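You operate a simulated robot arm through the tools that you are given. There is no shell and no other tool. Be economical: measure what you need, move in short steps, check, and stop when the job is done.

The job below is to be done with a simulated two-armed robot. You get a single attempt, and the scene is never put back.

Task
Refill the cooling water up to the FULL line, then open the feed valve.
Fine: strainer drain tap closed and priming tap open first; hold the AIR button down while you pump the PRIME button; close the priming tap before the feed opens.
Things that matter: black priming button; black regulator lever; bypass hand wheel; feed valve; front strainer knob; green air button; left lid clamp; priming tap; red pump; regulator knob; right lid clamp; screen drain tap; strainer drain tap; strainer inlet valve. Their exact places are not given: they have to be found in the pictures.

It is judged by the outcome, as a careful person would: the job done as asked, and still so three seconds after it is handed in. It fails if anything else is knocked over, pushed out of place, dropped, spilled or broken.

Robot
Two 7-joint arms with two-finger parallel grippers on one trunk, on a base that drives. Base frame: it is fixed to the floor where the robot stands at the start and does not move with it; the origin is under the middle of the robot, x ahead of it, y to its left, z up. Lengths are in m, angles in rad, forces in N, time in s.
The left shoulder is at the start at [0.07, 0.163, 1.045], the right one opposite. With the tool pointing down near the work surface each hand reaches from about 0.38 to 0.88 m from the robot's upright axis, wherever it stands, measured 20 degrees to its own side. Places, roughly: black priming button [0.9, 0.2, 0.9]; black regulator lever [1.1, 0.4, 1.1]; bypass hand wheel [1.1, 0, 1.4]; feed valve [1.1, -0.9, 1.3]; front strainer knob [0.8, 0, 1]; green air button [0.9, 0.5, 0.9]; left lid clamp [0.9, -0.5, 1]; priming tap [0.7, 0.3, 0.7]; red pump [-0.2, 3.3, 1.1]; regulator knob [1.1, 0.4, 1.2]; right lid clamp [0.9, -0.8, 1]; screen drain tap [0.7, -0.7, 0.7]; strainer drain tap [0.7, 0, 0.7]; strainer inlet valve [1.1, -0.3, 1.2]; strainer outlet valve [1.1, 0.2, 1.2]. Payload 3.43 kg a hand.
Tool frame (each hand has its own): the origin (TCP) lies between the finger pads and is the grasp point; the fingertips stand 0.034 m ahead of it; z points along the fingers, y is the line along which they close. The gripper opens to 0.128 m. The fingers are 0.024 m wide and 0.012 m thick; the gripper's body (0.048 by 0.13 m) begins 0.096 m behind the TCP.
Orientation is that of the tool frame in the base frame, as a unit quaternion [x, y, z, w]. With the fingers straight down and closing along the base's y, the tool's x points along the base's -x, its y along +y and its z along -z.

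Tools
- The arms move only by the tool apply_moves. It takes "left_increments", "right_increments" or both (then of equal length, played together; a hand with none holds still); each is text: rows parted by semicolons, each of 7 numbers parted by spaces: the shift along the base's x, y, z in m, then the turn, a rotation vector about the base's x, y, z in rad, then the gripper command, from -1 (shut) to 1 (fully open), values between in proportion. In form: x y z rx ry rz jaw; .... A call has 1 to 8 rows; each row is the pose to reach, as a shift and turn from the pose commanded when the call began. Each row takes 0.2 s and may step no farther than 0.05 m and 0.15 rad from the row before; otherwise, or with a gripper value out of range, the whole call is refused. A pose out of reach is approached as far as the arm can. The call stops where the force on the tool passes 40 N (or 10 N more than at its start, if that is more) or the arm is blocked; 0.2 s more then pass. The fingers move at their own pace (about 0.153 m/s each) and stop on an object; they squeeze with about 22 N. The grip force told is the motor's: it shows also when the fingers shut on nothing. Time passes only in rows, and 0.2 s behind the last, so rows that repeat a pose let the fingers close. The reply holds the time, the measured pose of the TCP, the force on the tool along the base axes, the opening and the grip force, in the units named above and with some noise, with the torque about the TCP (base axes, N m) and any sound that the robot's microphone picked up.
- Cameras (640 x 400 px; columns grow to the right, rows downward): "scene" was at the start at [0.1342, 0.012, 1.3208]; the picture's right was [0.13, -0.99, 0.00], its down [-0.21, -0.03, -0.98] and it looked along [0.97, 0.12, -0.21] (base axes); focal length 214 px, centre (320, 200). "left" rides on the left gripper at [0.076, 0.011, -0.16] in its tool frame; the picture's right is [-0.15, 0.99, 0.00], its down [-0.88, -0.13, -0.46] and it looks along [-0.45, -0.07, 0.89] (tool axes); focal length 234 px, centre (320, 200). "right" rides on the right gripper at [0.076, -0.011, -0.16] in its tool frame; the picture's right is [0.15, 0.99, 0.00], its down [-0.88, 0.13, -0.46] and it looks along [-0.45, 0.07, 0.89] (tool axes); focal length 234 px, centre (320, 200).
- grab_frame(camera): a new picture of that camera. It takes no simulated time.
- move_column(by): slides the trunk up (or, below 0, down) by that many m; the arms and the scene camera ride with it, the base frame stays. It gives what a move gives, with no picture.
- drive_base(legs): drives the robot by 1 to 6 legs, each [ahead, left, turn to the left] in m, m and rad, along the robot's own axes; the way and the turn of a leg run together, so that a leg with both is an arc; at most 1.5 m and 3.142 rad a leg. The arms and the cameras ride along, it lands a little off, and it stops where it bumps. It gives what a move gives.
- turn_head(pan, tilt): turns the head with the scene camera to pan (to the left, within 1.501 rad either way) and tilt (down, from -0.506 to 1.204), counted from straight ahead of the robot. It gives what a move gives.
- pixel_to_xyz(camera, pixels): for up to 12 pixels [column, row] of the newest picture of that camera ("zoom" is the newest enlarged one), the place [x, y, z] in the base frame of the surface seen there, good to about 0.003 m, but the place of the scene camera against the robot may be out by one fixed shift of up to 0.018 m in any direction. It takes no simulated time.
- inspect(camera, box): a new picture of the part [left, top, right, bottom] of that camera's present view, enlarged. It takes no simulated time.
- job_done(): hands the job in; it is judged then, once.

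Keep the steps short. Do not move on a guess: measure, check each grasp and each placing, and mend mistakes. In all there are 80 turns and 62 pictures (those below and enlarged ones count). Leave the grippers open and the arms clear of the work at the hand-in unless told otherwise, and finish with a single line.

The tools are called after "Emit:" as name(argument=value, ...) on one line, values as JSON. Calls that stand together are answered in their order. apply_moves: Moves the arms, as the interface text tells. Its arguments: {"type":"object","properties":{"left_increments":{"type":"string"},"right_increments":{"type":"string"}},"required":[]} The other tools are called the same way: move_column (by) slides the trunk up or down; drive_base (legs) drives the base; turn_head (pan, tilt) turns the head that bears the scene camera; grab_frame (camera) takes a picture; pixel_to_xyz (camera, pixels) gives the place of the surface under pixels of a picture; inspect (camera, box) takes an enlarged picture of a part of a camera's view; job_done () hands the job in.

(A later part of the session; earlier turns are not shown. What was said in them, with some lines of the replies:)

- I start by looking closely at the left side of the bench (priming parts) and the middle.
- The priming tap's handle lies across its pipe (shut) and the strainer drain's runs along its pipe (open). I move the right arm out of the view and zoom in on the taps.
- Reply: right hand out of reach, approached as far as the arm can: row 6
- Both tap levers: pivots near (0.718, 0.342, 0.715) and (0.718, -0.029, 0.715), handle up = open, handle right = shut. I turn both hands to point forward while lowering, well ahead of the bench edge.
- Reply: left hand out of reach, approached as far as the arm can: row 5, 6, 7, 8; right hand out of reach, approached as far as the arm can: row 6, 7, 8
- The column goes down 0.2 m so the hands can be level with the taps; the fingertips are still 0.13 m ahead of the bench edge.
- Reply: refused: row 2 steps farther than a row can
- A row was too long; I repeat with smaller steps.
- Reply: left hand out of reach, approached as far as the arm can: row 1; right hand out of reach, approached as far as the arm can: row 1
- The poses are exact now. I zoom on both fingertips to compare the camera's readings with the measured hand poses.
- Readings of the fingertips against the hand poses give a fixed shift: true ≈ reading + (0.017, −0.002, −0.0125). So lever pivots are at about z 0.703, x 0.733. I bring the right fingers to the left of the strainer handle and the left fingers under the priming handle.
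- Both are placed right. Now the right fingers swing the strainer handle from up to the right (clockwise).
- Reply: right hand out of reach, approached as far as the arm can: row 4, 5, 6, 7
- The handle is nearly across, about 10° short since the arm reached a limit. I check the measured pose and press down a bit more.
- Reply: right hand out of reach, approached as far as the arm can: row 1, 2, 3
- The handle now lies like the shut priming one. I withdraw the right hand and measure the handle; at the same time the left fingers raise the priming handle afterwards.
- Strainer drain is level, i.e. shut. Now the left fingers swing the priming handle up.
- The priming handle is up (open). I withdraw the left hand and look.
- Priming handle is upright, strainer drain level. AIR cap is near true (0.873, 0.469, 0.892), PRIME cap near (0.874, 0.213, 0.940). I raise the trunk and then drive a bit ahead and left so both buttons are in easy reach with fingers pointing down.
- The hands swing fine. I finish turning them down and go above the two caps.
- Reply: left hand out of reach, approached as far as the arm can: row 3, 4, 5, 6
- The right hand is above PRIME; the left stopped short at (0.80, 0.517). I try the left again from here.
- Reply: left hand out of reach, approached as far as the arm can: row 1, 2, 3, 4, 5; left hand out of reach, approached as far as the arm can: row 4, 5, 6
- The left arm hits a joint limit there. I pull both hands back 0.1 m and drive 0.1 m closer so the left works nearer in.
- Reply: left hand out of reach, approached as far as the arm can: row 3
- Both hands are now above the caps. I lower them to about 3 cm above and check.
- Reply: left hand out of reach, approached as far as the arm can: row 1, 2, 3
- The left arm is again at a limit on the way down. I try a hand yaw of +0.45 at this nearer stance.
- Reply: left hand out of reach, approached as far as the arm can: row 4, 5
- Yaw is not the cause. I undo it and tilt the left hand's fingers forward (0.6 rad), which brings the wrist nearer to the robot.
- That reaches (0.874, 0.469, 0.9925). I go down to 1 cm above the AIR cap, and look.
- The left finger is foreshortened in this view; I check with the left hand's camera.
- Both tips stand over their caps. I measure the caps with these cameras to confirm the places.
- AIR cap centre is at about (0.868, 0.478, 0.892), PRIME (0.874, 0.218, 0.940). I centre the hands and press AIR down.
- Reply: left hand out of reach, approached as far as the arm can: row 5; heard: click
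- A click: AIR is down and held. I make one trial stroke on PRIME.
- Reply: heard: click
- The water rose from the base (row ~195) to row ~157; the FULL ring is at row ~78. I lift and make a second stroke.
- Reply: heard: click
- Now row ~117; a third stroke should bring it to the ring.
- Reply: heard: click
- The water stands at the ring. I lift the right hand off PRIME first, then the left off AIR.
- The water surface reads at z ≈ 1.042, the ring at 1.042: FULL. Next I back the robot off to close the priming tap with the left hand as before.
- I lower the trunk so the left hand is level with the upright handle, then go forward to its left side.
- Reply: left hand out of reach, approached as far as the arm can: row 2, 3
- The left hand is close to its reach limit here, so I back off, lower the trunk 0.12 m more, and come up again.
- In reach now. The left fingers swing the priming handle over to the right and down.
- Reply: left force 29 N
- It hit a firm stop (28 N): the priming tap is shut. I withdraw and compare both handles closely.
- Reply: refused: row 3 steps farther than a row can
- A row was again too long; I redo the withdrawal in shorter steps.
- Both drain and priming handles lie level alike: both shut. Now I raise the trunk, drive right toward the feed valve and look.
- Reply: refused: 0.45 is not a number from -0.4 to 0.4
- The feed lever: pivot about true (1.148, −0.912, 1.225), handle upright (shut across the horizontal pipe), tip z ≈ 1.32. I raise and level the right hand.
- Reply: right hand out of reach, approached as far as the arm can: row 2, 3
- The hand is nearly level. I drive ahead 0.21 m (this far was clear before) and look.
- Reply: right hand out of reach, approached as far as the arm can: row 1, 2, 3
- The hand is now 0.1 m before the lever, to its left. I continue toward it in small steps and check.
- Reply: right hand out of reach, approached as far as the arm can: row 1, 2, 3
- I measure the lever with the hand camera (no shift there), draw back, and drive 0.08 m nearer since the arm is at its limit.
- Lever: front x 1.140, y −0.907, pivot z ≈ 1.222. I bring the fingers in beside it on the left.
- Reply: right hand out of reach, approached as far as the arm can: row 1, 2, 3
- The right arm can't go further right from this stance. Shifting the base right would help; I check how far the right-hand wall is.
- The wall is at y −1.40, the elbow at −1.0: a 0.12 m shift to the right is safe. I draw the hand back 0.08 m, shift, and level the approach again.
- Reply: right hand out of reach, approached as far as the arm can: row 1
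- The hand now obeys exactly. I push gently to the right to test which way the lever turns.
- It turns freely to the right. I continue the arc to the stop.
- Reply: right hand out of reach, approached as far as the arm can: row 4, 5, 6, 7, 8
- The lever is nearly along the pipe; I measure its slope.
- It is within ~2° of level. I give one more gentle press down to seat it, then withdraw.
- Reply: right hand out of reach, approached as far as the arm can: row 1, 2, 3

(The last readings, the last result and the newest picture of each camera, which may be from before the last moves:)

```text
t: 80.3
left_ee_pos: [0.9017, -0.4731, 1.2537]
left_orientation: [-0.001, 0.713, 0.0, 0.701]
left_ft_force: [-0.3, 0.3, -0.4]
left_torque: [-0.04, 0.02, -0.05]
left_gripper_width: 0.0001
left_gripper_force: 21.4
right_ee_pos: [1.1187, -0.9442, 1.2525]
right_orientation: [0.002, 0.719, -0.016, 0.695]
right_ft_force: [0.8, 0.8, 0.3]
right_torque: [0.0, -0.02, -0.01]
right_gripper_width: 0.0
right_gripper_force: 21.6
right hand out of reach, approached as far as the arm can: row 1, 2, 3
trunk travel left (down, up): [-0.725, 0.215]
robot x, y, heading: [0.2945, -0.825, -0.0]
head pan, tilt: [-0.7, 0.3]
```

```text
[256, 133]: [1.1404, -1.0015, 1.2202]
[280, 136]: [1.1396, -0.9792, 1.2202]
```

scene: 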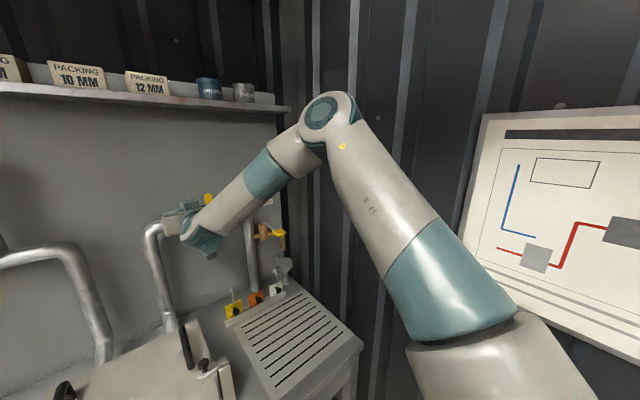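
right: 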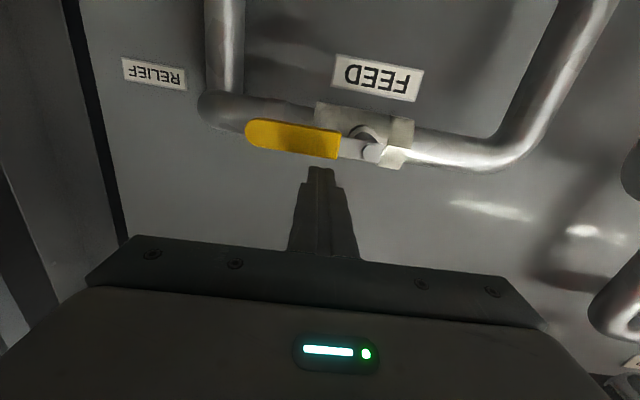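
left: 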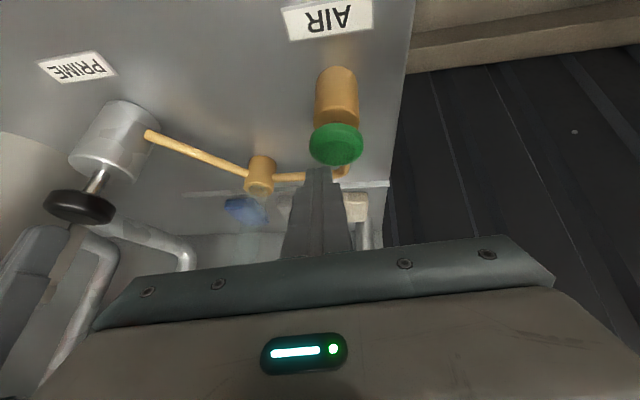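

The arm can't press lower itself; I lower the trunk by 14 mm to press lightly.

Emit:
move_column(by=-0.014)

```text
t: 80.9
left_ee_pos: [0.9007, -0.4737, 1.2415]
left_orientation: [-0.002, 0.712, 0.0, 0.702]
left_ft_force: [-0.5, -0.3, 0.1]
left_torque: [-0.01, -0.01, 0.0]
left_gripper_width: 0.0
left_gripper_force: 21.9
right_ee_pos: [1.1186, -0.9439, 1.2435]
right_orientation: [0.004, 0.715, -0.017, 0.699]
right_ft_force: [6.2, 0.6, 18.7]
right_torque: [0.0, -0.67, -0.06]
right_gripper_width: 0.0
right_gripper_force: 21.4
trunk travel left (down, up): [-0.711, 0.229]
robot x, y, heading: [0.2923, -0.8216, -0.001]
head pan, tilt: [-0.7, 0.3]
```

19 N: it sits firmly on its stop, fully open. I lift the trunk, draw both hands back and open them, then back the robot off.

Emit:
move_column(by=0.03)

Emit:
apply_moves(right_increments="-0.04 0.01 0 0 0 0 -1; -0.08 0.02 0 0 0 0 -1; -0.12 0.02 0 0 0 0 -1; -0.16 0.02 0 0 0 0 -1; -0.19 0.02 0 0 0 0 -1")

Emit:
drive_base(legs=[[-0.3, 0, 0], [0, 0.55, 0]])

Emit:
turn_head(pan=0.0, tilt=0.4)

Emit:
grab_frame(camera="scene")

```text
t: 81.7
left_ee_pos: [0.9003, -0.4729, 1.2704]
left_orientation: [-0.001, 0.713, -0.001, 0.701]
left_ft_force: [0.7, -0.6, 0.2]
left_torque: [0.02, 0.01, -0.01]
left_gripper_width: 0.0
left_gripper_force: 22.2
right_ee_pos: [1.1187, -0.9455, 1.2674]
right_orientation: [0.003, 0.719, -0.017, 0.694]
right_ft_force: [-0.2, -0.2, -0.2]
right_torque: [0.0, 0.0, -0.02]
right_gripper_width: 0.0
right_gripper_force: 21.8
trunk travel left (down, up): [-0.741, 0.199]
robot x, y, heading: [0.291, -0.823, 0.009]
head pan, tilt: [-0.7, 0.3]
```

```text
t: 82.9
left_ee_pos: [0.9011, -0.4731, 1.2699]
left_orientation: [-0.001, 0.712, -0.001, 0.702]
left_ft_force: [0.4, 0.5, 0.3]
left_torque: [0.01, -0.01, 0.01]
left_gripper_width: 0.0
left_gripper_force: 22.1
right_ee_pos: [0.9291, -0.9273, 1.2687]
right_orientation: [0.002, 0.719, -0.018, 0.695]
right_ft_force: [-0.4, 0.1, 0.0]
right_torque: [0.02, -0.04, -0.02]
right_gripper_width: 0.0001
right_gripper_force: 21.6
trunk travel left (down, up): [-0.741, 0.199]
robot x, y, heading: [0.2925, -0.8224, -0.0]
head pan, tilt: [-0.7, 0.3]
```

```text
t: 87.7
left_ee_pos: [0.5889, 0.0884, 1.271]
left_orientation: [-0.006, 0.712, 0.005, 0.702]
left_ft_force: [-0.5, -0.1, -0.1]
left_torque: [0.0, 0.02, 0.0]
left_gripper_width: 0.0002
left_gripper_force: 22.0
right_ee_pos: [0.6244, -0.364, 1.2689]
right_orientation: [-0.003, 0.72, -0.012, 0.694]
right_ft_force: [0.7, -0.1, 0.6]
right_torque: [-0.01, 0.04, -0.01]
right_gripper_width: 0.0001
right_gripper_force: 22.5
trunk travel left (down, up): [-0.741, 0.199]
robot x, y, heading: [-0.0132, -0.2685, 0.021]
head pan, tilt: [-0.7, 0.3]
```

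```text
t: 88.8
left_ee_pos: [0.5905, 0.0878, 1.2706]
left_orientation: [-0.007, 0.713, 0.005, 0.701]
left_ft_force: [-0.5, 0.3, 0.3]
left_torque: [0.01, 0.01, -0.01]
left_gripper_width: 0.0
left_gripper_force: 22.0
right_ee_pos: [0.6247, -0.364, 1.2689]
right_orientation: [-0.003, 0.719, -0.012, 0.695]
right_ft_force: [0.3, 0.1, 0.5]
right_torque: [0.0, -0.02, -0.02]
right_gripper_width: 0.0
right_gripper_force: 22.2
trunk travel left (down, up): [-0.741, 0.199]
robot x, y, heading: [-0.0151, -0.2685, 0.025]
head pan, tilt: [0.0, 0.4]
```

```text
13 pictures are left
```

scene: 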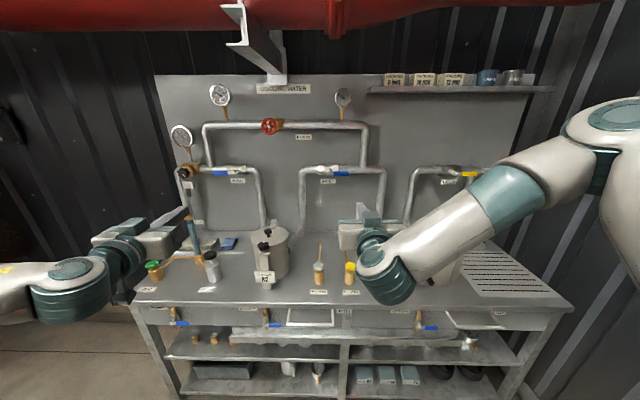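

The feed lever is along its pipe. I check the sight glass, the three taps, and open the grippers.

Emit:
apply_moves(left_increments="0 0.03 0 0 0 0 1; 0 0.07 0 0 0 0 1; 0 0.1 0 0 0 0 1; 0 0.1 0 0 0 0 1", right_increments="0 0 0 0 0 0 1; 0 0 0 0 0 0 1; 0 0 0 0 0 0 1; 0 0 0 0 0 0 1")

Emit:
inspect(camera="scene", box=[150, 190, 290, 340])

Emit:
inspect(camera="scene", box=[380, 150, 500, 350])

```text
t: 89.8
left_ee_pos: [0.5899, 0.1869, 1.2696]
left_orientation: [-0.006, 0.712, 0.005, 0.702]
left_ft_force: [0.1, 0.1, -0.6]
left_torque: [0.04, 0.0, -0.03]
left_gripper_width: 0.1284
left_gripper_force: 0.1
right_ee_pos: [0.6258, -0.3652, 1.2682]
right_orientation: [-0.003, 0.719, -0.012, 0.695]
right_ft_force: [0.5, -0.3, -0.6]
right_torque: [0.01, 0.03, 0.01]
right_gripper_width: 0.1283
right_gripper_force: 0.1
trunk travel left (down, up): [-0.741, 0.199]
robot x, y, heading: [-0.0151, -0.2717, 0.017]
head pan, tilt: [0.0, 0.4]
```

```text
2.67 times, centred on (220, 265) of scene
```

zoom: 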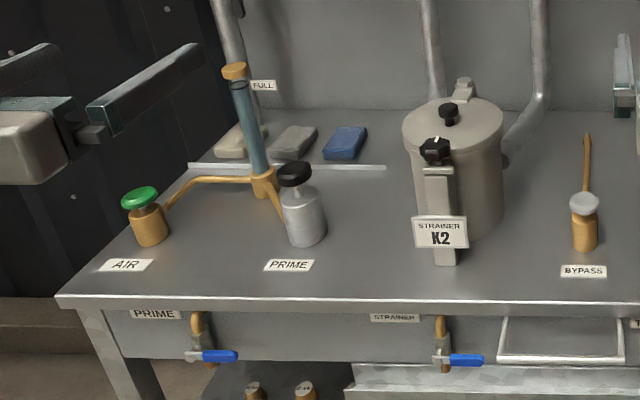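

```text
2.00 times, centred on (440, 250) of scene
```

zoom: 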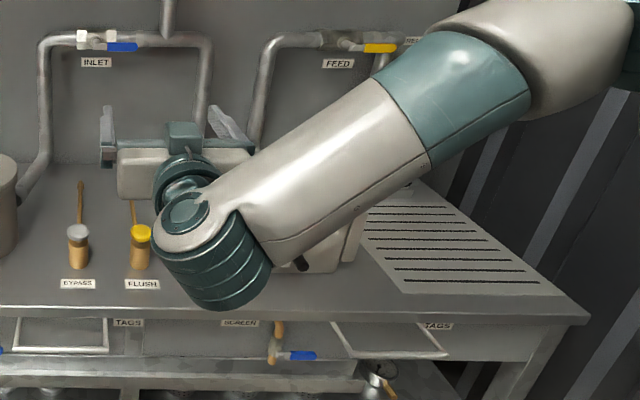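

All look right; a last close look at the water level.

Emit:
inspect(camera="scene", box=[185, 205, 235, 240])

Emit:
inspect(camera="scene", box=[165, 305, 295, 340])

```text
11.43 times, centred on (210, 222) of scene
```

zoom: 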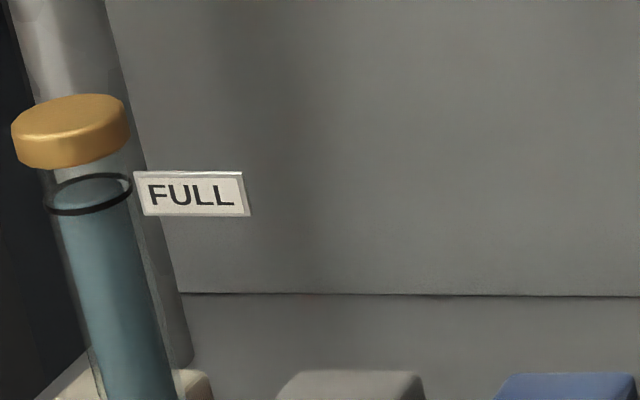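

```text
4.92 times, centred on (230, 322) of scene
```

zoom: 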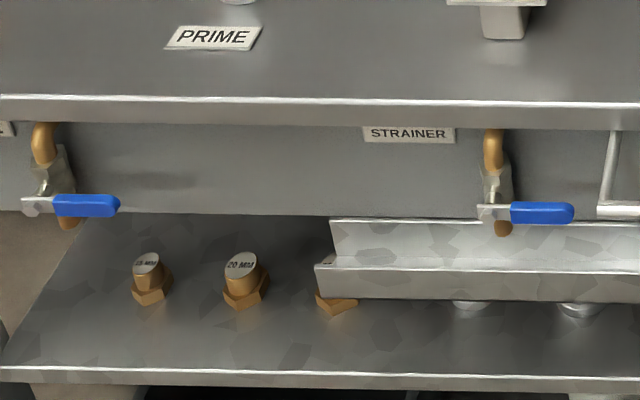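

The water surface sits in the FULL ring, both taps are level (shut), the feed is open, and the hands are open and clear. I hand the job in.

Emit:
job_done()

```text
The job is handed in.
```

The cooling water is at the FULL line, the strainer drain and priming taps are closed, the feed valve is fully open, and both hands are open and clear of the work.
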